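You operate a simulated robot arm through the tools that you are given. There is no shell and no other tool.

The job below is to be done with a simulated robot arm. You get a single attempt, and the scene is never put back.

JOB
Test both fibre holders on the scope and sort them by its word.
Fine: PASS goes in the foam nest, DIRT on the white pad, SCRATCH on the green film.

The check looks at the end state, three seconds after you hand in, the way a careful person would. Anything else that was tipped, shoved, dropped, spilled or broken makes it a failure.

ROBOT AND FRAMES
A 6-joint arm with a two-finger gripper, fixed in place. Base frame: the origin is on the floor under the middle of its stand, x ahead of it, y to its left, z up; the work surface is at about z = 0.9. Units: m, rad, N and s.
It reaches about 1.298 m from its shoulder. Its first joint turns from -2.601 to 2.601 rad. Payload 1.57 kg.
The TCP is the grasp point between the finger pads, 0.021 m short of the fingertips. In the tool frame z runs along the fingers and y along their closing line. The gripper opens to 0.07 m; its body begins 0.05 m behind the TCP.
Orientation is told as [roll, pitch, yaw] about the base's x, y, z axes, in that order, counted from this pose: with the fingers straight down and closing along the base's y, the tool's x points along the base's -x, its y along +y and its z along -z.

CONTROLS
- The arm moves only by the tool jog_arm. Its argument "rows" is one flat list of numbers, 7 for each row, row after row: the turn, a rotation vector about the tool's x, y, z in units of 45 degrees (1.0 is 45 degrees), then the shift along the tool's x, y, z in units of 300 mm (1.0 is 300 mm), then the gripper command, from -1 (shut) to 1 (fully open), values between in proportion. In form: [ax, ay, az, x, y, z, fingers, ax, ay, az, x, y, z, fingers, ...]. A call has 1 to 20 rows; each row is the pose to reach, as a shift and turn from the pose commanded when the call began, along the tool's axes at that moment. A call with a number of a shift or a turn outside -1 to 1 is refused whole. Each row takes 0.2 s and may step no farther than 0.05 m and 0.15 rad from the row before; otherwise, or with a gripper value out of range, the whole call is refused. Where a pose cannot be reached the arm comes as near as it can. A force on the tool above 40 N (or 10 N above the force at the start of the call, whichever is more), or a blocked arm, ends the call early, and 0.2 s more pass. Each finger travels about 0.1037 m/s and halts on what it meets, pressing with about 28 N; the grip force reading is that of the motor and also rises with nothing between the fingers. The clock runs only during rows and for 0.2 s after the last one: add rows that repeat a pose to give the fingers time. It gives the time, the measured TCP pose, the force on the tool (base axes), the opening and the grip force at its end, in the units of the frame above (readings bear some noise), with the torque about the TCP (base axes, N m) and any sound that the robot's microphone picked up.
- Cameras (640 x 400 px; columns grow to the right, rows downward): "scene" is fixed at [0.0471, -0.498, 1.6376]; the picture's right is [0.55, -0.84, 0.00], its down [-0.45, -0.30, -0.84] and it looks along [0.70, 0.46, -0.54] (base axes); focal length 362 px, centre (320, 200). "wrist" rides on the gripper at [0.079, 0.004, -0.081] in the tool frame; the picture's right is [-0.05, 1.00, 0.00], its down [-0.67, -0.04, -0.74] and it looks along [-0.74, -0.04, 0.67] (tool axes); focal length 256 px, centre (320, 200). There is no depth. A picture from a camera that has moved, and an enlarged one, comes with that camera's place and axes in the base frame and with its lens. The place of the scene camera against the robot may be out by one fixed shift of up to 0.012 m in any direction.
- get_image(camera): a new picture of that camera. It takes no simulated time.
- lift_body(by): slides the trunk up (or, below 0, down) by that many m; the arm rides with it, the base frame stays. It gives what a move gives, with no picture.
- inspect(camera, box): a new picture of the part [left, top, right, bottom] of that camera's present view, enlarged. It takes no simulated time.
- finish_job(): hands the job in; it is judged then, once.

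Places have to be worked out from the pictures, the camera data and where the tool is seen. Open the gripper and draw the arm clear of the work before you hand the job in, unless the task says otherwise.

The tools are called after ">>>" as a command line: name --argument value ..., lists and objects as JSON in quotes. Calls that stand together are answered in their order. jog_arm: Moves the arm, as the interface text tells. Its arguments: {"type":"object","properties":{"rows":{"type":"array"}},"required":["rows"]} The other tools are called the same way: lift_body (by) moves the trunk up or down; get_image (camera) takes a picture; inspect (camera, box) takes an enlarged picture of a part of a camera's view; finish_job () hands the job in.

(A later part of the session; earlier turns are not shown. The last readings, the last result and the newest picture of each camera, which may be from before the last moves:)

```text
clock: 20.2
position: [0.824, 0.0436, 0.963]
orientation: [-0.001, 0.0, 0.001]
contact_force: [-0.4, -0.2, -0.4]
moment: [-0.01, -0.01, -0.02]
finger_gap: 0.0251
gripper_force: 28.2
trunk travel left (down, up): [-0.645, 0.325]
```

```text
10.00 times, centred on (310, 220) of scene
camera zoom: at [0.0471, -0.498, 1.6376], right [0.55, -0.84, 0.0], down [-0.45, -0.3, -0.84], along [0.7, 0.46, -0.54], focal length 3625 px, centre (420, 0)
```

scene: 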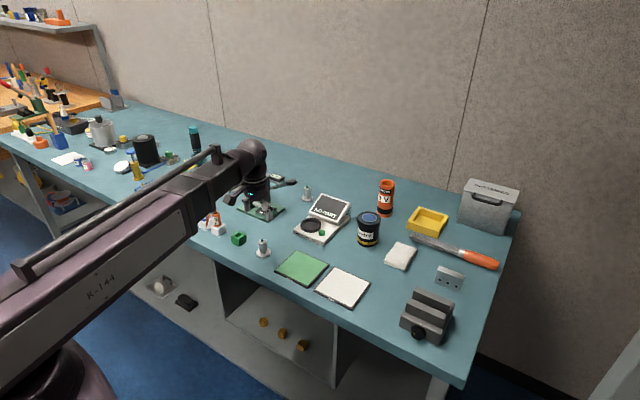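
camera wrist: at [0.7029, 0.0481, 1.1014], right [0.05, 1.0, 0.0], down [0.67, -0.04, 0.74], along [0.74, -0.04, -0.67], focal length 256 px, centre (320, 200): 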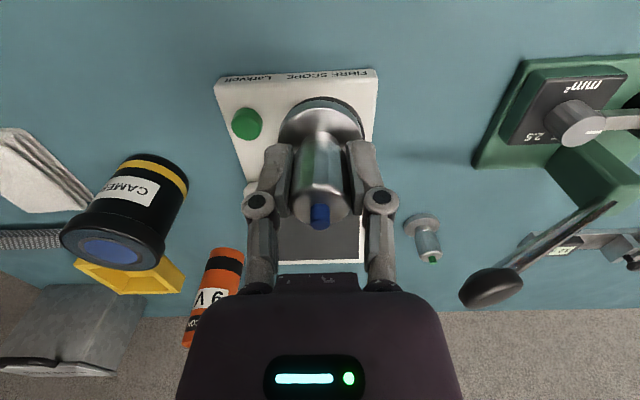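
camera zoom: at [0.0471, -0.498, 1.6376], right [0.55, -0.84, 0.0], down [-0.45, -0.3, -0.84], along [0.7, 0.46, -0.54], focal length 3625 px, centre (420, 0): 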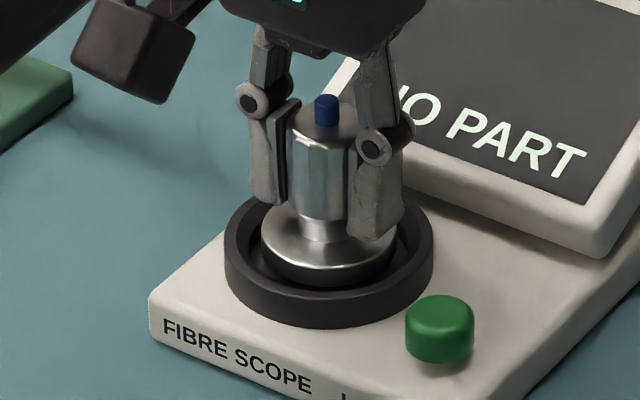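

The flange is now inside the ring opening and centred (both centres at column 329 in the scene zoom), with no contact yet. Lowering in small steps to find the floor.

>>> lift_body --by -0.004

>>> lift_body --by -0.002

```text
clock: 20.7
position: [0.8229, 0.0424, 0.9602]
orientation: [-0.001, 0.001, 0.001]
contact_force: [0.2, 0.9, -1.5]
moment: [0.0, 0.0, 0.01]
finger_gap: 0.025
gripper_force: 28.0
trunk travel left (down, up): [-0.641, 0.329]
```

```text
clock: 21.3
position: [0.8231, 0.0425, 0.9575]
orientation: [0.0, 0.0, 0.001]
contact_force: [0.7, -0.1, 3.1]
moment: [-0.01, 0.01, -0.02]
finger_gap: 0.0249
gripper_force: 28.0
trunk travel left (down, up): [-0.639, 0.331]
```

The vertical force just rose to +3.1 N, suggesting the flange has touched the floor (bottom at about z 0.9215). I'll check the pictures and the scope's screen.

>>> inspect --camera "scene" --box '[280, 185, 360, 245]'

>>> inspect --camera "wrist" --box '[240, 50, 400, 170]'

```text
6.67 times, centred on (320, 215) of scene
camera zoom: at [0.0471, -0.498, 1.6376], right [0.55, -0.84, 0.0], down [-0.45, -0.3, -0.84], along [0.7, 0.46, -0.54], focal length 2417 px, centre (320, 100)
```

zoom: 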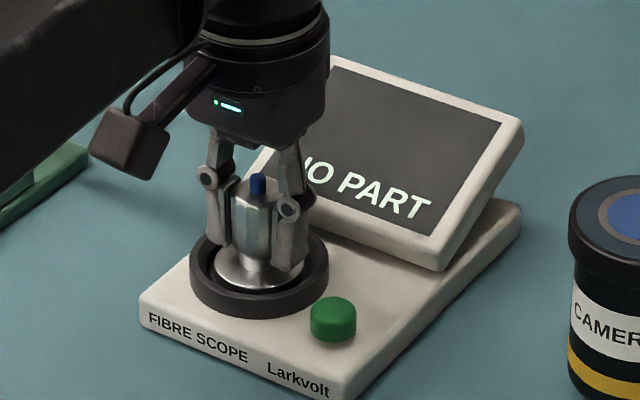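

```text
3.33 times, centred on (320, 110) of wrist
camera zoom: at [0.7447, 0.0475, 1.0388], right [0.05, 1.0, 0.0], down [0.67, -0.04, 0.74], along [0.74, -0.04, -0.67], focal length 853 px, centre (320, 500)
```

zoom: 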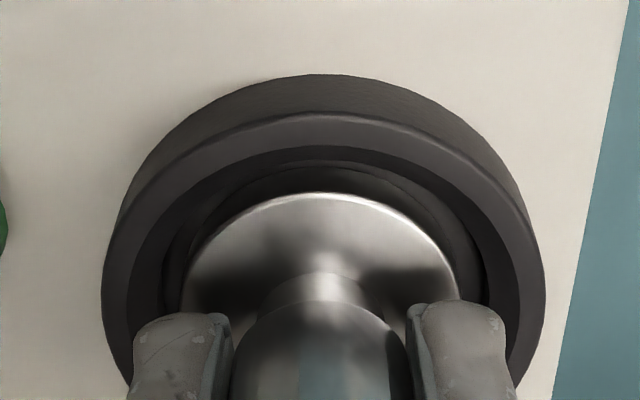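

The screen still says NO PART. I'll go down another 1.5 mm to confirm contact.

>>> lift_body --by -0.0015

```text
clock: 21.8
position: [0.8238, 0.0435, 0.9582]
orientation: [0.0, -0.003, 0.001]
contact_force: [7.8, 1.0, 25.3]
moment: [-0.02, -0.14, -0.01]
finger_gap: 0.0249
gripper_force: 28.1
trunk travel left (down, up): [-0.637, 0.333]
```

There is firm contact (25 N up, plus 7.8 N in +x), which hints the flange may be resting on the near side of the chamfer. I'll back off 2 mm, shift +1.5 mm in x and try again.

>>> lift_body --by 0.002

>>> jog_arm --rows '[0, 0, 0, -0.005, 0, 0, -1, 0, 0, 0, -0.005, 0, 0, -1]'

>>> lift_body --by -0.002

```text
clock: 22.3
position: [0.823, 0.0429, 0.9586]
orientation: [-0.001, 0.002, 0.0]
contact_force: [0.6, 0.2, -1.8]
moment: [0.01, 0.0, -0.02]
finger_gap: 0.0247
gripper_force: 27.9
trunk travel left (down, up): [-0.639, 0.331]
```

```text
clock: 22.9
position: [0.8249, 0.0429, 0.9578]
orientation: [0.0, -0.001, 0.0]
contact_force: [0.2, -0.1, -1.1]
moment: [0.01, 0.0, 0.03]
finger_gap: 0.025
gripper_force: 27.9
trunk travel left (down, up): [-0.639, 0.331]
```

```text
clock: 23.4
position: [0.8258, 0.0428, 0.9573]
orientation: [0.001, -0.004, -0.001]
contact_force: [8.4, 0.8, 23.6]
moment: [0.05, -0.18, 0.02]
finger_gap: 0.025
gripper_force: 28.0
trunk travel left (down, up): [-0.637, 0.333]
```

Contact comes at the same height after the shift, so this is the ring floor. I'll relieve the load by 1.5 mm, then open only to about 45 mm so the fingers stay clear of the green button.

>>> lift_body --by 0.0015

>>> jog_arm --rows '[0, 0, 0, 0, 0, 0, 0, 0, 0, 0, 0, 0, 0, 0.3, 0, 0, 0, 0, 0, 0, 0.3]'

>>> inspect --camera "scene" --box '[280, 185, 360, 245]'

>>> inspect --camera "wrist" --box '[240, 50, 400, 170]'

```text
clock: 23.9
position: [0.825, 0.0435, 0.9586]
orientation: [0.0, 0.0, -0.001]
contact_force: [2.1, 0.5, 4.5]
moment: [0.01, -0.1, -0.01]
finger_gap: 0.0249
gripper_force: 28.2
trunk travel left (down, up): [-0.639, 0.331]
```

```text
clock: 24.7
position: [0.8264, 0.0429, 0.9575]
orientation: [0.001, -0.001, -0.002]
contact_force: [-0.1, 0.1, 0.5]
moment: [0.04, 0.01, 0.01]
finger_gap: 0.0455
gripper_force: 0.1
trunk travel left (down, up): [-0.639, 0.331]
```

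```text
6.67 times, centred on (320, 215) of scene
camera zoom: at [0.0471, -0.498, 1.6376], right [0.55, -0.84, 0.0], down [-0.45, -0.3, -0.84], along [0.7, 0.46, -0.54], focal length 2417 px, centre (320, 100)
```

zoom: 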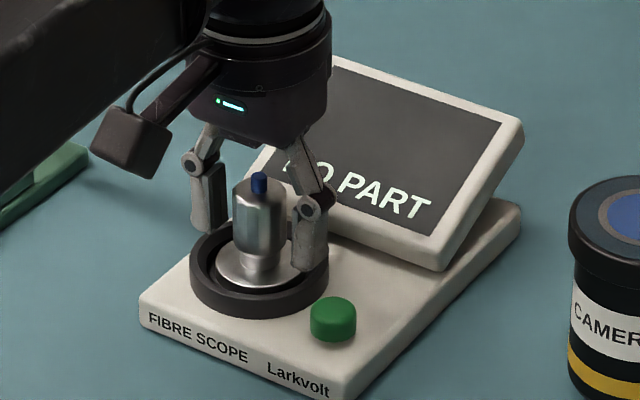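

```text
3.33 times, centred on (320, 110) of wrist
camera zoom: at [0.7464, 0.0475, 1.0386], right [0.05, 1.0, 0.0], down [0.67, -0.04, 0.74], along [0.74, -0.04, -0.67], focal length 853 px, centre (320, 500)
```

zoom: 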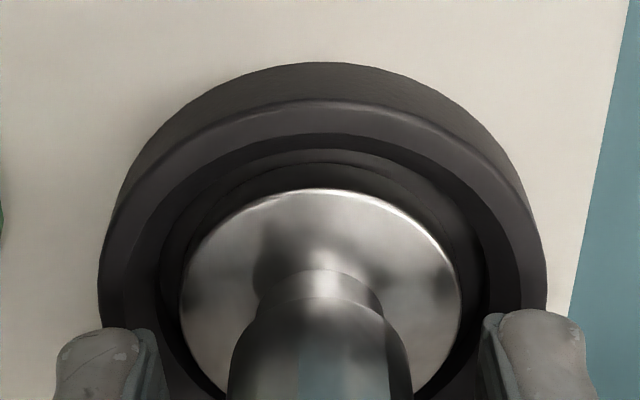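

The holder is released and stands in the ring. I'll raise the arm 0.1 m clear and read the screen.

>>> lift_body --by 0.1

>>> inspect --camera "scene" --box '[280, 185, 360, 245]'

>>> get_image --camera "wrist"

```text
clock: 26.1
position: [0.8257, 0.0429, 1.0581]
orientation: [0.0, 0.0, -0.002]
contact_force: [1.0, 0.6, 0.7]
moment: [0.0, 0.02, -0.04]
finger_gap: 0.0455
gripper_force: 0.1
trunk travel left (down, up): [-0.739, 0.231]
```

```text
6.67 times, centred on (320, 215) of scene
camera zoom: at [0.0471, -0.498, 1.6376], right [0.55, -0.84, 0.0], down [-0.45, -0.3, -0.84], along [0.7, 0.46, -0.54], focal length 2417 px, centre (320, 100)
```

zoom: 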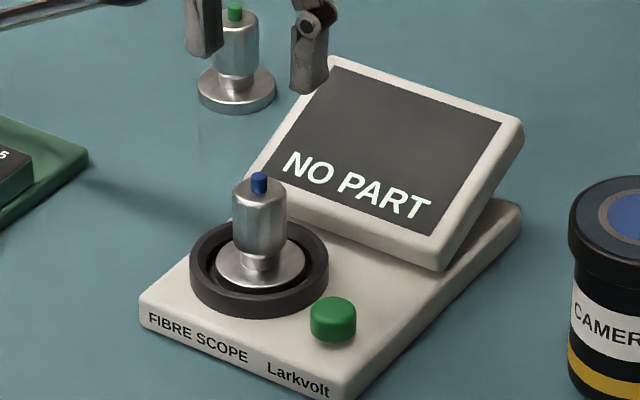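

```text
taken
camera wrist: at [0.7465, 0.0476, 1.1385], right [0.05, 1.0, 0.0], down [0.67, -0.03, 0.74], along [0.74, -0.04, -0.67], focal length 256 px, centre (320, 200)
```

wrist: 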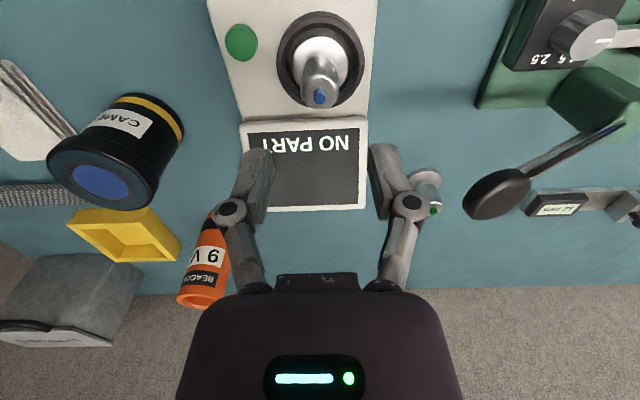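

It still shows NO PART, so it may need the green button pressed, or the holder isn't fully seated. I'll look closely at the seating first.

>>> inspect --camera "wrist" --box '[210, 0, 380, 120]'

>>> inspect --camera "scene" --box '[295, 203, 335, 239]'

```text
3.33 times, centred on (295, 60) of wrist
camera zoom: at [0.7465, 0.0476, 1.1385], right [0.05, 1.0, 0.0], down [0.67, -0.03, 0.74], along [0.74, -0.04, -0.67], focal length 853 px, centre (403, 667)
```

zoom: 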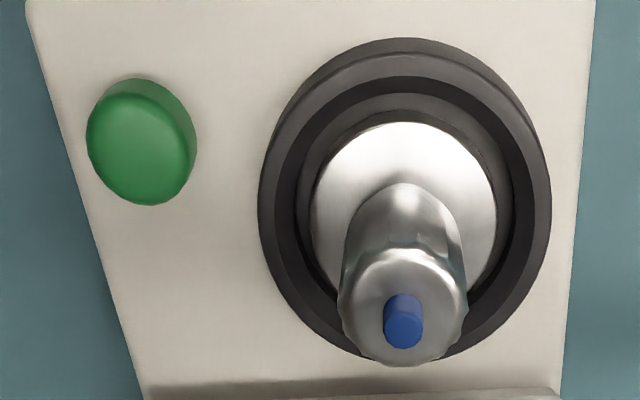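

```text
11.11 times, centred on (315, 221) of scene
camera zoom: at [0.0471, -0.498, 1.6376], right [0.55, -0.84, 0.0], down [-0.45, -0.3, -0.84], along [0.7, 0.46, -0.54], focal length 4028 px, centre (376, -33)
```

zoom: 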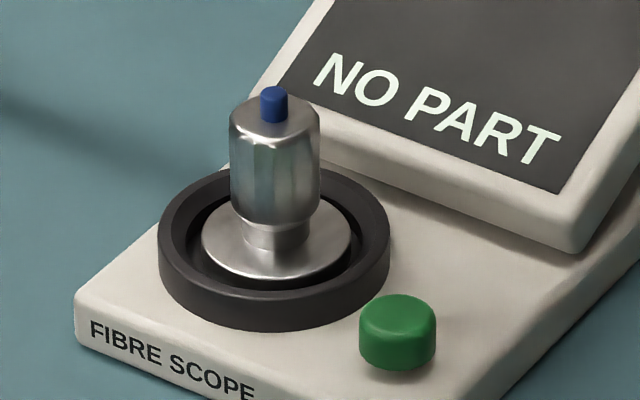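

The holder looks flat and centred in the ring, so the green button probably starts the test. It's at about (0.804, -0.013); I'll close the fingers and move above it.

>>> jog_arm --rows '[0, 0, 0, 0.0244, -0.0633, 0, -0.3, 0, 0, 0, 0.0489, -0.1267, 0, -1, 0, 0, 0, 0.0733, -0.19, 0, -1, 0, 0, 0, 0.0733, -0.19, 0, -1]'

>>> inspect --camera "wrist" --box '[240, 0, 440, 150]'

>>> inspect --camera "scene" --box '[280, 170, 380, 245]'

```text
clock: 27.1
position: [0.8032, -0.013, 1.0572]
orientation: [0.001, 0.001, 0.003]
contact_force: [0.1, 0.5, -0.4]
moment: [0.01, -0.02, -0.01]
finger_gap: 0.0
gripper_force: 27.9
trunk travel left (down, up): [-0.739, 0.231]
```

```text
2.67 times, centred on (340, 75) of wrist
camera zoom: at [0.7242, -0.0096, 1.1386], right [0.05, 1.0, 0.0], down [0.67, -0.03, 0.74], along [0.74, -0.04, -0.67], focal length 683 px, centre (267, 533)
```

zoom: 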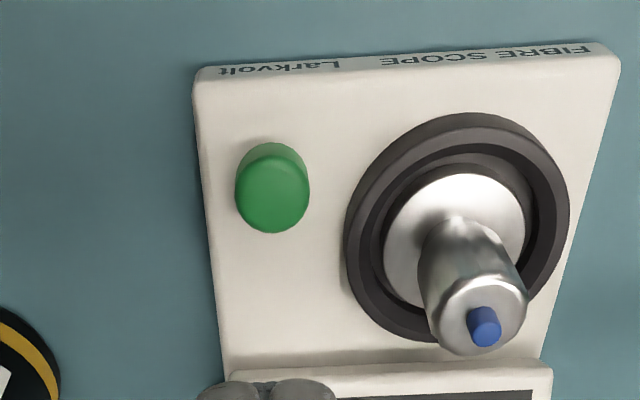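

```text
5.33 times, centred on (330, 208) of scene
camera zoom: at [0.0471, -0.498, 1.6376], right [0.55, -0.84, 0.0], down [-0.45, -0.3, -0.84], along [0.7, 0.46, -0.54], focal length 1933 px, centre (267, 160)
```

zoom: 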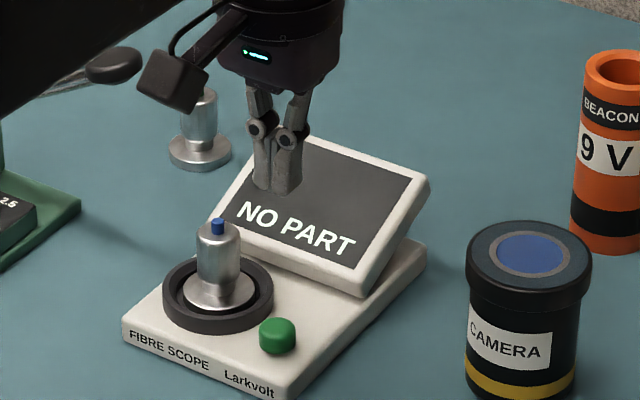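

The TCP is right above the button centre (0.803, -0.012). I'll lower 0.094 to just above it, then press in small steps.

>>> lift_body --by -0.094

>>> inspect --camera "scene" --box '[280, 170, 380, 245]'

>>> get_image --camera "wrist"

```text
clock: 28.3
position: [0.8021, -0.0138, 0.964]
orientation: [0.0, 0.0, 0.0]
contact_force: [0.4, 0.2, 0.7]
moment: [0.0, -0.02, -0.01]
finger_gap: 0.0
gripper_force: 27.8
trunk travel left (down, up): [-0.645, 0.325]
```

```text
5.33 times, centred on (330, 208) of scene
camera zoom: at [0.0471, -0.498, 1.6376], right [0.55, -0.84, 0.0], down [-0.45, -0.3, -0.84], along [0.7, 0.46, -0.54], focal length 1933 px, centre (267, 160)
```

zoom: 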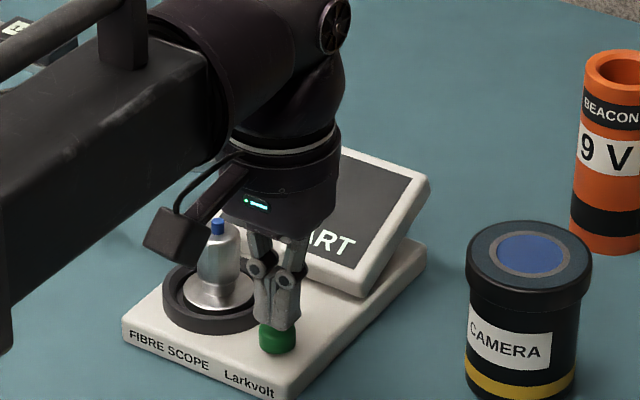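

```text
taken
camera wrist: at [0.7241, -0.0095, 1.0447], right [0.05, 1.0, 0.0], down [0.67, -0.04, 0.74], along [0.74, -0.04, -0.67], focal length 256 px, centre (320, 200)
```

wrist: 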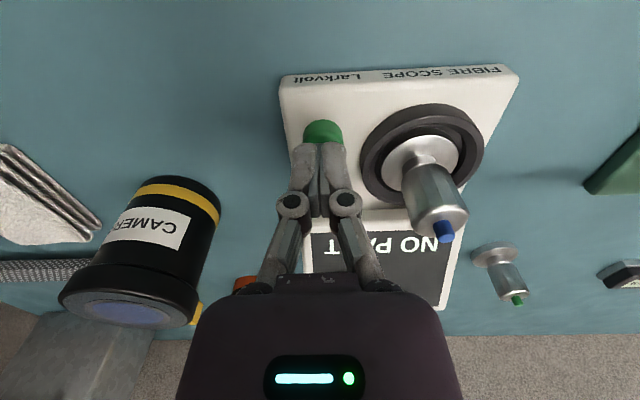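

The closed fingertips sit right above the button, well clear of the holder. Pressing down in small steps.

>>> lift_body --by -0.005

>>> lift_body --by -0.003

```text
clock: 28.9
position: [0.8026, -0.0138, 0.9589]
orientation: [0.0, 0.0, -0.001]
contact_force: [0.6, -1.0, -0.8]
moment: [0.01, -0.01, -0.03]
finger_gap: 0.0001
gripper_force: 28.4
trunk travel left (down, up): [-0.64, 0.33]
```

```text
clock: 29.4
position: [0.803, -0.0153, 0.9549]
orientation: [-0.001, 0.0, -0.001]
contact_force: [-0.2, 0.4, 0.8]
moment: [-0.03, -0.02, 0.01]
finger_gap: 0.0
gripper_force: 28.3
trunk travel left (down, up): [-0.637, 0.333]
```

No contact yet at TCP z 0.955; continuing down in 2-3 mm steps.

>>> lift_body --by -0.003

>>> inspect --camera "scene" --box '[280, 185, 360, 245]'

```text
clock: 29.9
position: [0.803, -0.0138, 0.9531]
orientation: [-0.002, -0.001, -0.002]
contact_force: [-0.1, 0.1, 1.3]
moment: [0.0, -0.04, 0.0]
finger_gap: 0.0
gripper_force: 28.1
trunk travel left (down, up): [-0.634, 0.336]
heard: click
```

```text
6.67 times, centred on (320, 215) of scene
camera zoom: at [0.0471, -0.498, 1.6376], right [0.55, -0.84, 0.0], down [-0.45, -0.3, -0.84], along [0.7, 0.46, -0.54], focal length 2417 px, centre (320, 100)
```

zoom: 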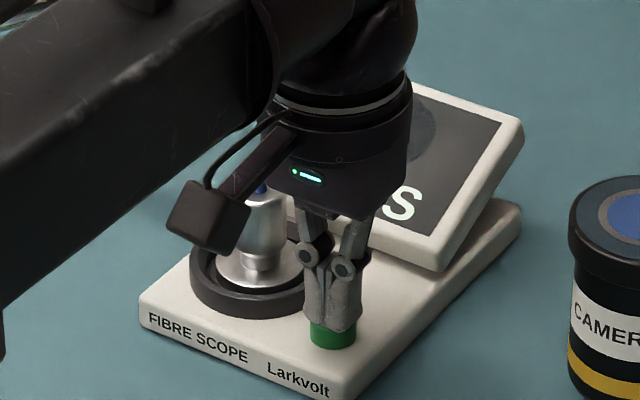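

A click was heard and the screen changed (ending in "S"). Raising the arm to read it in full.

>>> lift_body --by 0.1

>>> inspect --camera "scene" --box '[280, 185, 360, 245]'

>>> get_image --camera "wrist"

```text
clock: 31.2
position: [0.8022, -0.0134, 1.0516]
orientation: [-0.001, 0.001, 0.001]
contact_force: [-0.6, 0.6, -0.9]
moment: [-0.02, 0.0, -0.02]
finger_gap: 0.0
gripper_force: 28.1
trunk travel left (down, up): [-0.734, 0.236]
```

```text
6.67 times, centred on (320, 215) of scene
camera zoom: at [0.0471, -0.498, 1.6376], right [0.55, -0.84, 0.0], down [-0.45, -0.3, -0.84], along [0.7, 0.46, -0.54], focal length 2417 px, centre (320, 100)
```

zoom: 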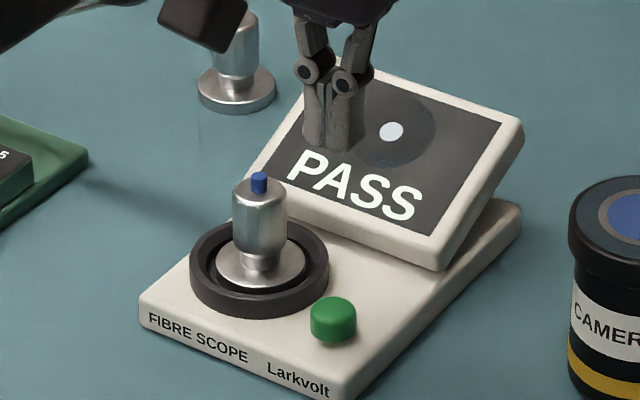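

```text
taken
camera wrist: at [0.7242, -0.0095, 1.1335], right [0.05, 1.0, 0.0], down [0.67, -0.04, 0.74], along [0.74, -0.04, -0.67], focal length 256 px, centre (320, 200)
```

wrist: 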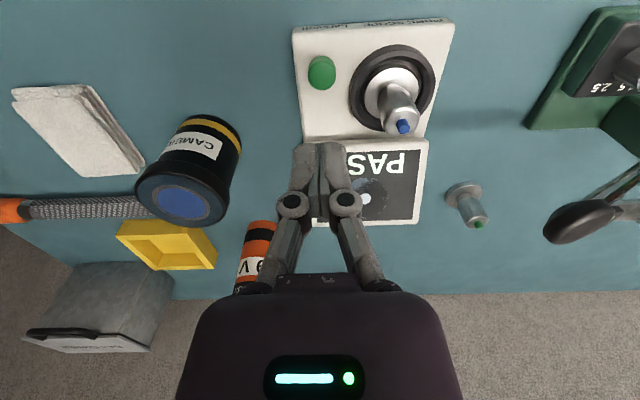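

The blue-tip holder reads PASS, so it goes in the foam nest. I'll enlarge the yellow tray and its surroundings to confirm it's the nest.

>>> inspect --camera "wrist" --box '[90, 190, 250, 310]'

>>> inspect --camera "wrist" --box '[0, 70, 160, 190]'

```text
3.33 times, centred on (170, 250) of wrist
camera zoom: at [0.7242, -0.0095, 1.1335], right [0.05, 1.0, 0.0], down [0.67, -0.04, 0.74], along [0.74, -0.04, -0.67], focal length 853 px, centre (820, 33)
```

zoom: 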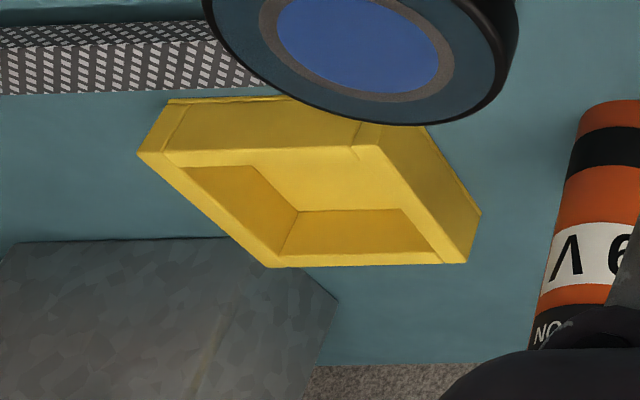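

```text
3.33 times, centred on (80, 130) of wrist
camera zoom: at [0.7242, -0.0095, 1.1335], right [0.05, 1.0, 0.0], down [0.67, -0.04, 0.74], along [0.74, -0.04, -0.67], focal length 853 px, centre (1120, 433)
```

zoom: 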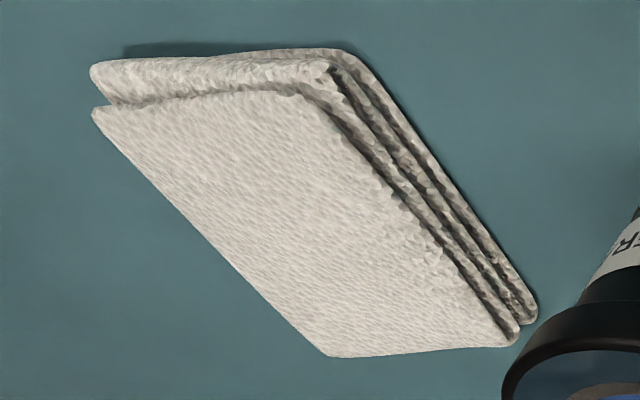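

The yellow tray has soft walls and a wide flat pocket, so I take it as the foam nest; the white bundle is just folded cloth. Now I go back above the holder in the ring with the fingers opened to 45 mm.

>>> jog_arm --rows '[0, 0, 0, -0.0244, 0.0633, 0, -0.5, 0, 0, 0, -0.0489, 0.1267, 0, 0.3, 0, 0, 0, -0.0733, 0.19, 0, 0.3, 0, 0, 0, -0.0733, 0.19, 0, 0.3]'

>>> inspect --camera "wrist" --box '[240, 0, 400, 120]'

```text
clock: 32.2
position: [0.8249, 0.0435, 1.0536]
orientation: [-0.001, 0.001, 0.001]
contact_force: [0.1, 0.1, -1.3]
moment: [0.03, 0.01, 0.01]
finger_gap: 0.0454
gripper_force: 0.1
trunk travel left (down, up): [-0.734, 0.236]
```

```text
3.33 times, centred on (320, 60) of wrist
camera zoom: at [0.7462, 0.0477, 1.1337], right [0.05, 1.0, 0.0], down [0.67, -0.04, 0.74], along [0.74, -0.04, -0.67], focal length 853 px, centre (320, 667)
```

zoom: 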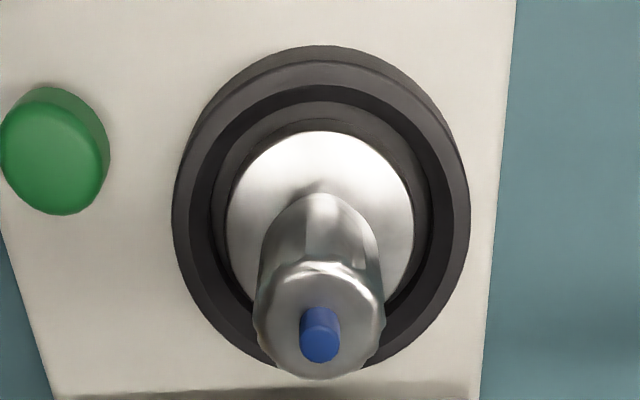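

Aligned. Lowering 0.095 to the same height at which I released it (TCP about 0.957).

>>> lift_body --by -0.095

>>> jog_arm --rows '[0, 0, 0, 0, 0, 0, 0, 0, 0, 0, 0, 0, 0, -0.4, 0, 0, 0, 0, 0, 0, -1, 0, 0, 0, 0, 0, 0, -1, 0, 0, 0, 0, 0, 0, -1]'

>>> inspect --camera "wrist" --box '[220, 80, 420, 260]'

```text
clock: 33.5
position: [0.8229, 0.043, 0.9577]
orientation: [0.0, -0.001, 0.0]
contact_force: [0.2, 0.0, 0.1]
moment: [0.03, 0.01, -0.03]
finger_gap: 0.0456
gripper_force: 0.1
trunk travel left (down, up): [-0.639, 0.331]
```

```text
clock: 34.7
position: [0.8243, 0.0418, 0.9571]
orientation: [-0.001, 0.0, 0.0]
contact_force: [0.3, -0.1, 1.3]
moment: [-0.03, -0.01, 0.03]
finger_gap: 0.0251
gripper_force: 27.9
trunk travel left (down, up): [-0.639, 0.331]
```

```text
2.22 times, centred on (320, 170) of wrist
camera zoom: at [0.7461, 0.0476, 1.0387], right [0.05, 1.0, 0.0], down [0.67, -0.04, 0.75], along [0.74, -0.04, -0.67], focal length 569 px, centre (320, 267)
```

zoom: 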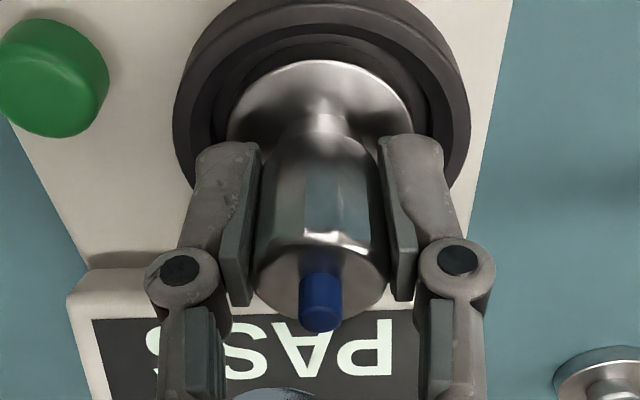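

Gripped at the proper height (gap 25.1 mm). I'll lift 1 cm and check, then go higher for the crossing to the nest, above the lens and the 9 V beacon (top about z 1.03).

>>> lift_body --by 0.015

>>> inspect --camera "wrist" --box '[220, 80, 420, 260]'

```text
clock: 35.4
position: [0.8239, 0.044, 0.9726]
orientation: [-0.001, 0.0, 0.001]
contact_force: [-0.1, -0.6, -0.9]
moment: [0.02, -0.02, -0.01]
finger_gap: 0.025
gripper_force: 28.0
trunk travel left (down, up): [-0.654, 0.316]
```

```text
2.22 times, centred on (320, 170) of wrist
camera zoom: at [0.7464, 0.0476, 1.0535], right [0.05, 1.0, 0.0], down [0.67, -0.03, 0.74], along [0.74, -0.04, -0.67], focal length 569 px, centre (320, 267)
```

zoom: 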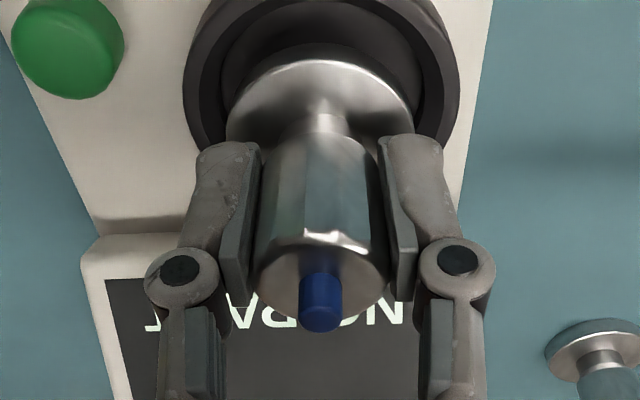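

The holder came up with the gripper and the screen went back to NO PART. Raising 0.135 to the travel height.

>>> lift_body --by 0.135

>>> get_image --camera "wrist"

>>> get_image --camera "scene"

```text
clock: 37.0
position: [0.8252, 0.0444, 1.1074]
orientation: [-0.001, -0.001, 0.0]
contact_force: [-1.0, -0.4, -1.4]
moment: [0.01, -0.01, 0.0]
finger_gap: 0.025
gripper_force: 28.2
trunk travel left (down, up): [-0.789, 0.181]
```

```text
taken
camera wrist: at [0.7463, 0.0476, 1.1885], right [0.05, 1.0, 0.0], down [0.67, -0.03, 0.74], along [0.74, -0.04, -0.67], focal length 256 px, centre (320, 200)
```

wrist: 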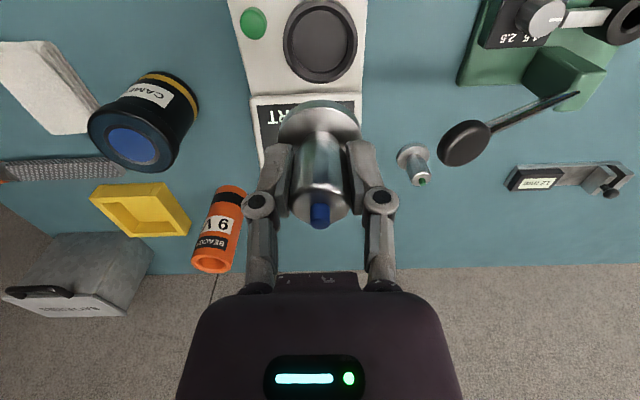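

```text
taken
```

scene: 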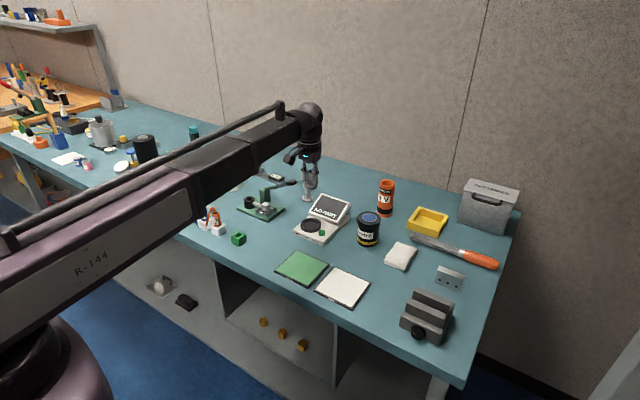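

The nest's pocket centre computes to about (1.068, -0.274). I'll travel gently toward it, stopping at a hover near (1.03, -0.25) for a closer look.

>>> jog_arm --rows '[0, 0, 0, -0.0683, -0.098, 0, -1, 0, 0, 0, -0.1367, -0.196, 0, -1, 0, 0, 0, -0.205, -0.294, 0, -1, 0, 0, 0, -0.2733, -0.392, 0, -1, 0, 0, 0, -0.3417, -0.49, 0, -1, 0, 0, 0, -0.41, -0.588, 0, -1, 0, 0, 0, -0.4783, -0.686, 0, -1, 0, 0, 0, -0.5467, -0.784, 0, -1, 0, 0, 0, -0.615, -0.882, 0, -1, 0, 0, 0, -0.6833, -0.98, 0, -1]'

>>> get_image --camera "wrist"

>>> get_image --camera "scene"

```text
clock: 39.2
position: [1.0317, -0.2511, 1.1079]
orientation: [0.0, 0.001, -0.001]
contact_force: [0.4, -0.1, -1.3]
moment: [0.01, -0.01, -0.02]
finger_gap: 0.0248
gripper_force: 28.1
trunk travel left (down, up): [-0.789, 0.181]
```

```text
taken
camera wrist: at [0.9525, -0.2471, 1.188], right [0.05, 1.0, 0.0], down [0.67, -0.04, 0.74], along [0.74, -0.04, -0.67], focal length 256 px, centre (320, 200)
```

wrist: 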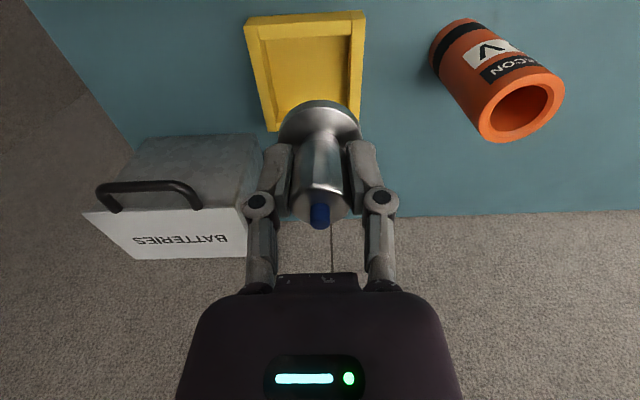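

```text
taken
```

scene: 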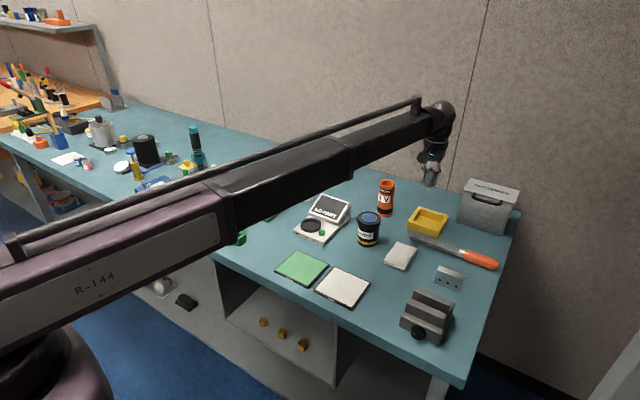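

The tray is right below and slightly behind in view. I'll zoom on it to compute its pocket bounds.

>>> inspect --camera "wrist" --box '[220, 0, 400, 140]'

>>> inspect --camera "scene" --box '[390, 150, 480, 250]'

```text
2.86 times, centred on (310, 70) of wrist
camera zoom: at [0.9525, -0.2471, 1.188], right [0.05, 1.0, 0.0], down [0.67, -0.04, 0.74], along [0.74, -0.04, -0.67], focal length 731 px, centre (349, 571)
```

zoom: 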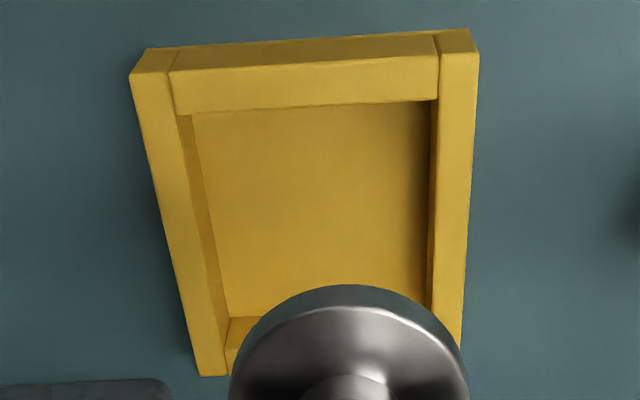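

```text
4.00 times, centred on (435, 200) of scene
camera zoom: at [0.0471, -0.498, 1.6376], right [0.55, -0.84, 0.0], down [-0.45, -0.3, -0.84], along [0.7, 0.46, -0.54], focal length 1450 px, centre (-140, 200)
```

zoom: 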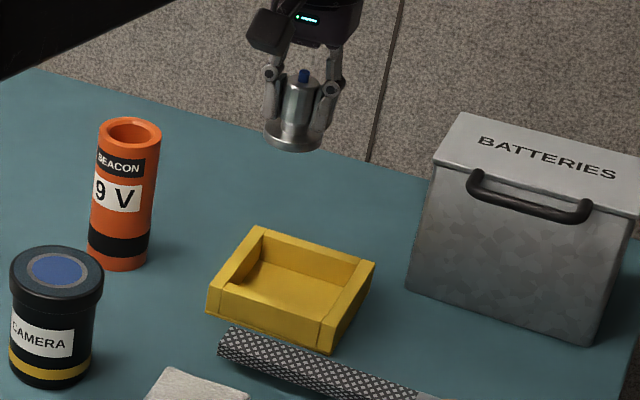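

The pocket is about 83 mm square, centred at (1.064, -0.264), with walls about 30 mm high. I'll move over its centre and lower partway to re-check alignment.

>>> jog_arm --rows '[0, 0, 0, -0.055, -0.0217, 0, -1, 0, 0, 0, -0.11, -0.0433, 0, -1, 0, 0, 0, -0.11, -0.0433, 0, -1]'

>>> lift_body --by -0.12

>>> get_image --camera "wrist"

>>> inspect --camera "scene" --box '[380, 170, 490, 260]'

```text
clock: 40.0
position: [1.0644, -0.2647, 1.1074]
orientation: [-0.001, -0.001, -0.001]
contact_force: [-0.4, 0.2, -0.9]
moment: [0.0, -0.02, 0.0]
finger_gap: 0.0252
gripper_force: 28.5
trunk travel left (down, up): [-0.789, 0.181]
```

```text
clock: 41.5
position: [1.0636, -0.2634, 0.9875]
orientation: [0.001, 0.002, 0.003]
contact_force: [-0.2, 0.6, -0.2]
moment: [0.0, 0.01, -0.01]
finger_gap: 0.0249
gripper_force: 28.0
trunk travel left (down, up): [-0.669, 0.301]
```

```text
taken
camera wrist: at [0.9847, -0.259, 1.0686], right [0.05, 1.0, 0.0], down [0.67, -0.04, 0.74], along [0.74, -0.04, -0.67], focal length 256 px, centre (320, 200)
```

wrist: 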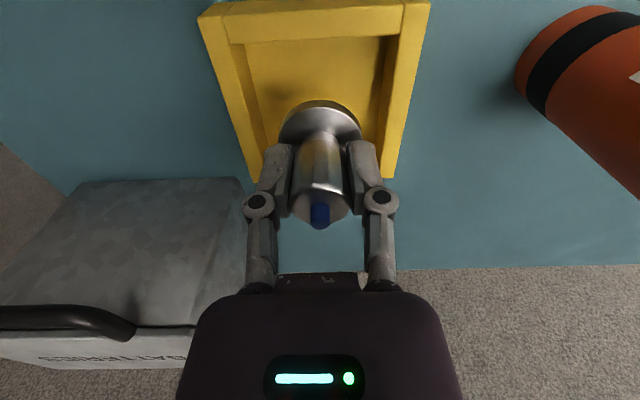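

```text
4.44 times, centred on (435, 215) of scene
camera zoom: at [0.0471, -0.498, 1.6376], right [0.55, -0.84, 0.0], down [-0.45, -0.3, -0.84], along [0.7, 0.46, -0.54], focal length 1611 px, centre (-191, 133)
```

zoom: 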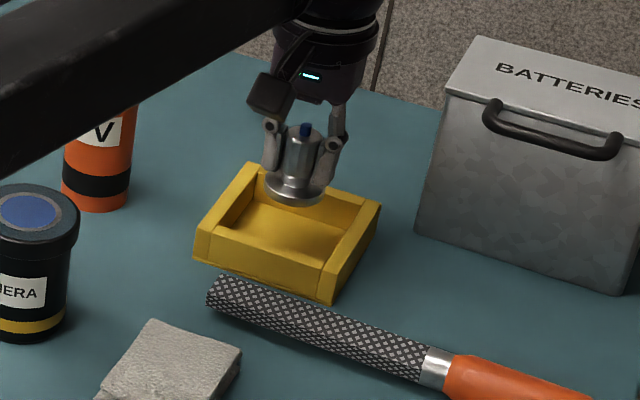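

The flange is over the middle of the pocket, and the arm link stays well above the lens and beacon. Lowering 0.03, then small steps to the foam floor.

>>> lift_body --by -0.03

>>> get_image --camera "wrist"

>>> inspect --camera "scene" --box '[395, 180, 465, 245]'

```text
clock: 42.2
position: [1.0629, -0.2639, 0.9576]
orientation: [0.0, -0.002, -0.003]
contact_force: [-0.2, -0.4, -0.8]
moment: [-0.02, 0.03, -0.01]
finger_gap: 0.025
gripper_force: 28.6
trunk travel left (down, up): [-0.639, 0.331]
```

```text
taken
camera wrist: at [0.9847, -0.259, 1.0385], right [0.05, 1.0, 0.0], down [0.67, -0.04, 0.74], along [0.74, -0.04, -0.67], focal length 256 px, centre (320, 200)
```

wrist: 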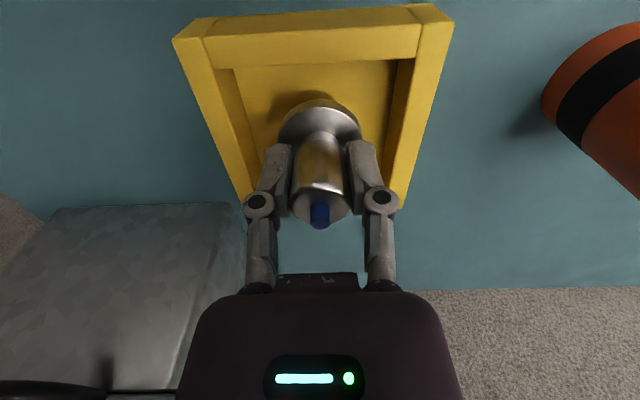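

```text
6.15 times, centred on (430, 212) of scene
camera zoom: at [0.0471, -0.498, 1.6376], right [0.55, -0.84, 0.0], down [-0.45, -0.3, -0.84], along [0.7, 0.46, -0.54], focal length 2231 px, centre (-357, 123)
```

zoom: 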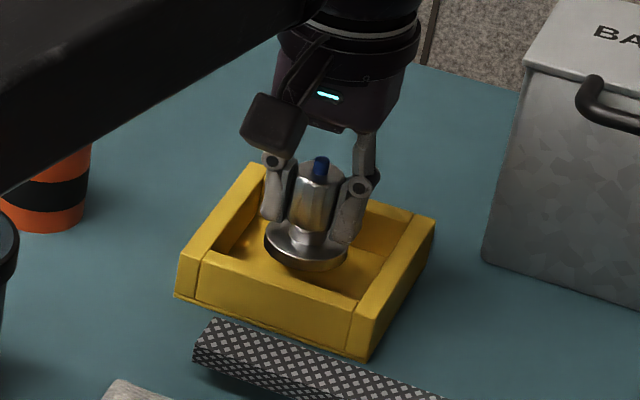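

The holder is entering the pocket centrally with clear walls. Continuing down.

>>> lift_body --by -0.01

>>> lift_body --by -0.003

```text
clock: 42.8
position: [1.0632, -0.2633, 0.9471]
orientation: [0.0, -0.001, -0.001]
contact_force: [0.8, -0.1, -0.4]
moment: [-0.01, 0.0, 0.0]
finger_gap: 0.0249
gripper_force: 28.3
trunk travel left (down, up): [-0.629, 0.341]
```

```text
clock: 43.3
position: [1.0639, -0.2636, 0.9447]
orientation: [0.0, 0.001, 0.0]
contact_force: [0.9, 0.6, -1.0]
moment: [-0.01, 0.01, 0.01]
finger_gap: 0.025
gripper_force: 28.2
trunk travel left (down, up): [-0.626, 0.344]
```

No contact yet at TCP z 0.9445; continuing with 2 mm steps.

>>> lift_body --by -0.002

>>> lift_body --by -0.002

```text
clock: 43.9
position: [1.0637, -0.2631, 0.9425]
orientation: [0.0, 0.001, 0.001]
contact_force: [0.2, -0.2, -1.0]
moment: [0.0, 0.02, 0.0]
finger_gap: 0.025
gripper_force: 28.0
trunk travel left (down, up): [-0.624, 0.346]
```

```text
clock: 44.4
position: [1.0637, -0.2634, 0.9396]
orientation: [-0.001, 0.001, -0.002]
contact_force: [-0.7, -0.2, -0.8]
moment: [0.01, 0.03, 0.01]
finger_gap: 0.025
gripper_force: 28.3
trunk travel left (down, up): [-0.622, 0.348]
```

The flange bottom is now about 4.5 mm above bench level, still without contact. Two more 1.5 mm steps.

>>> lift_body --by -0.0015

>>> lift_body --by -0.001

```text
clock: 44.9
position: [1.0624, -0.2645, 0.9387]
orientation: [0.001, -0.001, -0.001]
contact_force: [-0.6, -0.3, -2.0]
moment: [-0.02, 0.0, -0.02]
finger_gap: 0.0253
gripper_force: 27.9
trunk travel left (down, up): [-0.62, 0.35]
```

```text
clock: 45.4
position: [1.0633, -0.2632, 0.9382]
orientation: [0.001, -0.001, -0.001]
contact_force: [1.9, -0.8, 7.4]
moment: [-0.02, -0.04, 0.01]
finger_gap: 0.025
gripper_force: 28.0
trunk travel left (down, up): [-0.619, 0.351]
```

Contact (7.4 N) with the nest floor. Opening to 35 mm only, so the fingers stay clear of the walls, then checking.

>>> jog_arm --rows '[0, 0, 0, 0, 0, 0, -0.2, 0, 0, 0, 0, 0, 0, 0, 0, 0, 0, 0, 0, 0, 0]'

>>> inspect --camera "wrist" --box '[220, 60, 420, 240]'

>>> inspect --camera "scene" --box '[395, 180, 465, 245]'

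```text
clock: 46.2
position: [1.0635, -0.2628, 0.9385]
orientation: [0.001, 0.0, 0.0]
contact_force: [1.0, -0.7, 0.2]
moment: [0.0, 0.03, 0.01]
finger_gap: 0.035
gripper_force: 0.2
trunk travel left (down, up): [-0.619, 0.351]
```

```text
2.22 times, centred on (320, 150) of wrist
camera zoom: at [0.9847, -0.259, 1.0191], right [0.05, 1.0, 0.0], down [0.67, -0.04, 0.74], along [0.74, -0.04, -0.67], focal length 569 px, centre (320, 311)
```

zoom: 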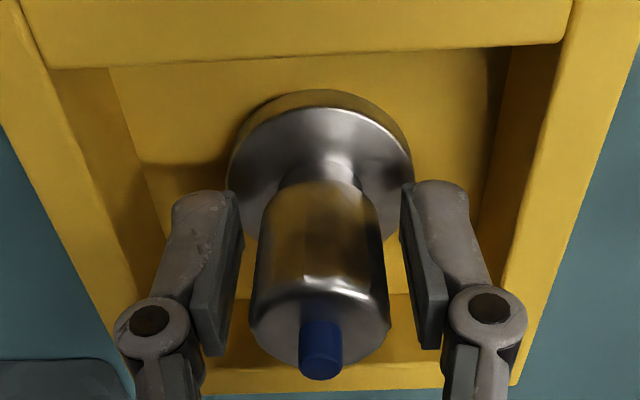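

```text
6.15 times, centred on (430, 212) of scene
camera zoom: at [0.0471, -0.498, 1.6376], right [0.55, -0.84, 0.0], down [-0.45, -0.3, -0.84], along [0.7, 0.46, -0.54], focal length 2231 px, centre (-357, 123)
```

zoom: 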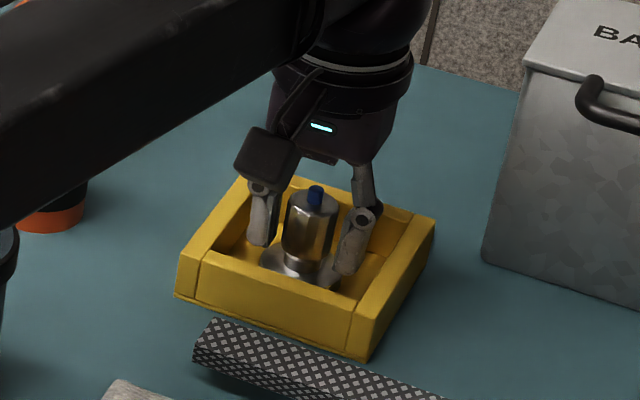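

The holder stands free inside the nest. Raising the arm straight up 0.17 to clear it.

>>> lift_body --by 0.17

>>> inspect --camera "scene" --box '[380, 170, 490, 260]'

```text
clock: 48.1
position: [1.0635, -0.2633, 1.1076]
orientation: [-0.001, -0.001, -0.001]
contact_force: [0.0, -0.4, -0.2]
moment: [0.0, 0.01, -0.04]
finger_gap: 0.0352
gripper_force: 0.0
trunk travel left (down, up): [-0.789, 0.181]
```

```text
4.44 times, centred on (435, 215) of scene
camera zoom: at [0.0471, -0.498, 1.6376], right [0.55, -0.84, 0.0], down [-0.45, -0.3, -0.84], along [0.7, 0.46, -0.54], focal length 1611 px, centre (-191, 133)
```

zoom: 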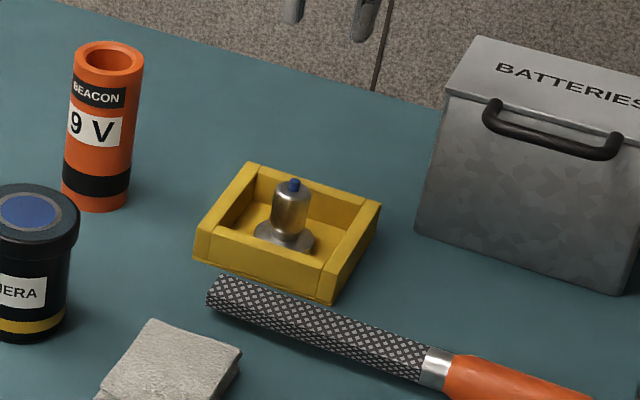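

The blue holder stands properly in the nest. Next is the green-tip holder at about (0.977, 0.166). The press lever's knob is near (0.86, 0.146, 1.035), where the wrist camera would come down, so I'll approach with the tool yawed; first I go back over at this safe height.

>>> jog_arm --rows '[0, 0, 0, 0.0269, 0.1333, 0, 0, 0, 0, 0, 0.0538, 0.2667, 0, 0, 0, 0, 0, 0.0807, 0.4, 0, 0, 0, 0, 0, 0.1076, 0.5333, 0, 0.2, 0, 0, 0, 0.1345, 0.6667, 0, 0.4, 0, 0, 0, 0.1614, 0.8, 0, 0.6, 0, 0, 0, 0.188, 0.9333, 0, 0.6]'

>>> get_image --camera "wrist"

```text
clock: 49.7
position: [1.0053, 0.0169, 1.1077]
orientation: [0.0, 0.0, -0.001]
contact_force: [0.3, 0.2, -0.1]
moment: [-0.01, -0.01, 0.02]
finger_gap: 0.0559
gripper_force: 0.1
trunk travel left (down, up): [-0.789, 0.181]
```

```text
taken
camera wrist: at [0.9275, 0.0217, 1.1892], right [0.05, 1.0, 0.0], down [0.67, -0.03, 0.74], along [0.74, -0.04, -0.67], focal length 256 px, centre (320, 200)
```

wrist: 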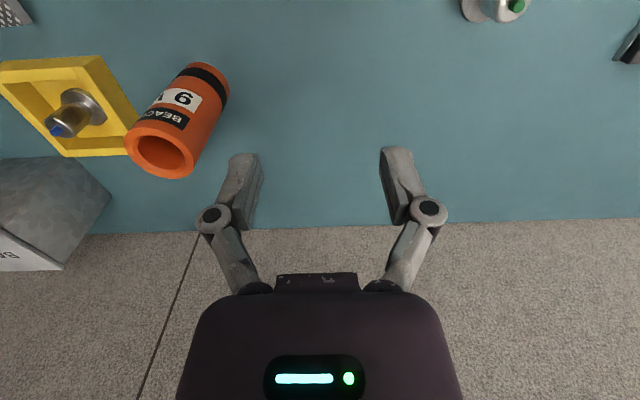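

Next I move above the green holder while yawing +45° (camera toward -x,-y, away from the lever knob).

>>> jog_arm --rows '[0, 0, -0.1667, 0.0158, 0.0828, 0, 0.6, 0, 0, -0.3333, 0.0317, 0.1656, 0, 0.6, 0, 0, -0.5, 0.0475, 0.2483, 0, 0.8, 0, 0, -0.6667, 0.0633, 0.3311, 0, 1, 0, 0, -0.8333, 0.0792, 0.4139, 0, 1, 0, 0, -1.0, 0.095, 0.4967, 0, 1, 0, 0, -1.0, 0.095, 0.4967, 0, 1]'

>>> get_image --camera "wrist"

>>> inspect --camera "scene" --box '[240, 140, 370, 230]'

```text
clock: 51.3
position: [0.9785, 0.1647, 1.1075]
orientation: [-0.001, -0.001, 0.786]
contact_force: [0.3, 0.5, -0.7]
moment: [0.0, 0.03, 0.02]
finger_gap: 0.0702
gripper_force: 0.1
trunk travel left (down, up): [-0.789, 0.181]
```

```text
taken
camera wrist: at [0.9197, 0.1122, 1.1891], right [-0.67, 0.74, 0.0], down [0.5, 0.45, 0.74], along [0.55, 0.5, -0.67], focal length 256 px, centre (320, 200)
```

wrist: 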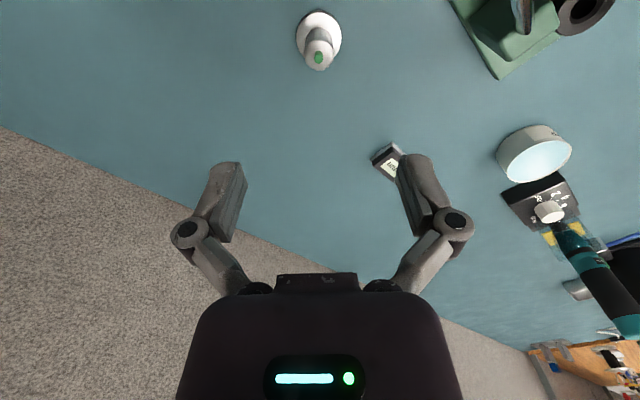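

```text
4.44 times, centred on (305, 185) of scene
camera zoom: at [0.0471, -0.498, 1.6376], right [0.55, -0.84, 0.0], down [-0.45, -0.3, -0.84], along [0.7, 0.46, -0.54], focal length 1611 px, centre (387, 267)
```

zoom: 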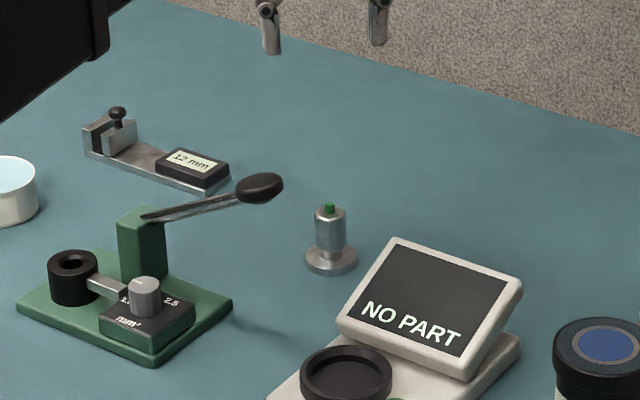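

The yaw worked and the holder is in view near the predicted TCP axis. Zooming to measure the remaining offset.

>>> inspect --camera "wrist" --box '[280, 0, 360, 90]'

```text
4.44 times, centred on (320, 45) of wrist
camera zoom: at [0.9197, 0.1122, 1.1891], right [-0.67, 0.74, 0.0], down [0.5, 0.45, 0.74], along [0.55, 0.5, -0.67], focal length 1138 px, centre (320, 889)
```

zoom: 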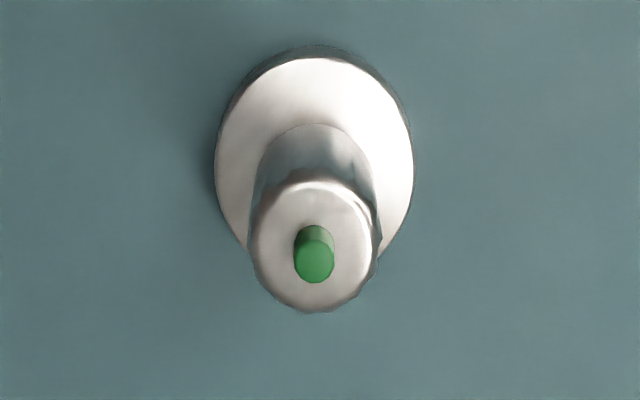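

The holder's offset from the tool axis is only about 1 mm, so I'll correct that and lower 0.10 first, watching the lever knob clearance.

>>> jog_arm --rows '[0, 0, 0, -0.003, -0.0033, 0, 1, 0, 0, 0, -0.003, -0.0033, 0, 1]'

>>> lift_body --by -0.1

>>> get_image --camera "wrist"

>>> inspect --camera "scene" --box '[240, 140, 370, 230]'

```text
clock: 51.9
position: [0.9785, 0.1656, 1.1074]
orientation: [0.0, -0.001, 0.787]
contact_force: [-0.2, -0.3, -0.6]
moment: [0.01, -0.05, 0.03]
finger_gap: 0.0701
gripper_force: 0.1
trunk travel left (down, up): [-0.789, 0.181]
```

```text
clock: 53.2
position: [0.9792, 0.1651, 1.008]
orientation: [0.001, -0.001, 0.784]
contact_force: [0.1, -0.8, 0.0]
moment: [-0.04, 0.0, 0.03]
finger_gap: 0.07
gripper_force: 0.1
trunk travel left (down, up): [-0.689, 0.281]
```

```text
taken
camera wrist: at [0.9208, 0.1124, 1.0892], right [-0.67, 0.74, 0.0], down [0.5, 0.45, 0.74], along [0.55, 0.5, -0.67], focal length 256 px, centre (320, 200)
```

wrist: 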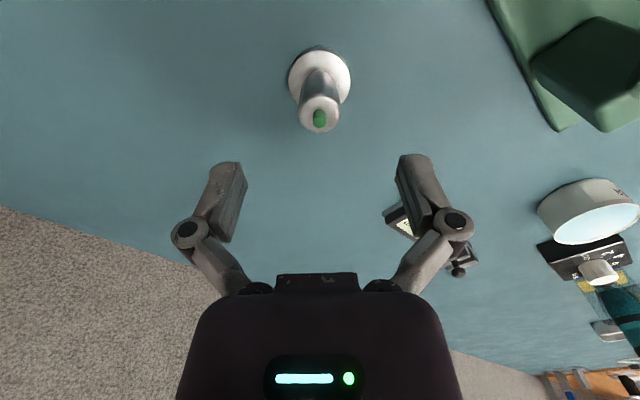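

```text
4.44 times, centred on (305, 185) of scene
camera zoom: at [0.0471, -0.498, 1.6376], right [0.55, -0.84, 0.0], down [-0.45, -0.3, -0.84], along [0.7, 0.46, -0.54], focal length 1611 px, centre (387, 267)
```

zoom: 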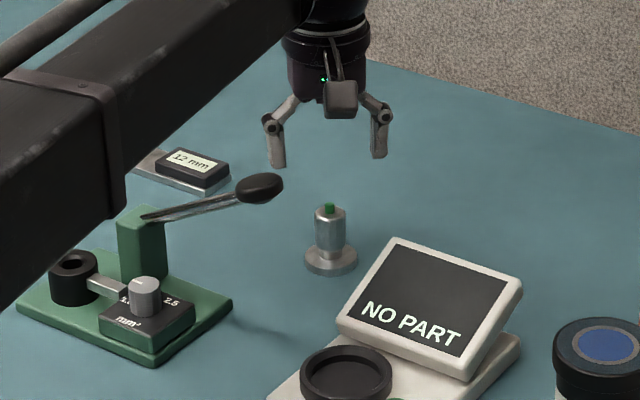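

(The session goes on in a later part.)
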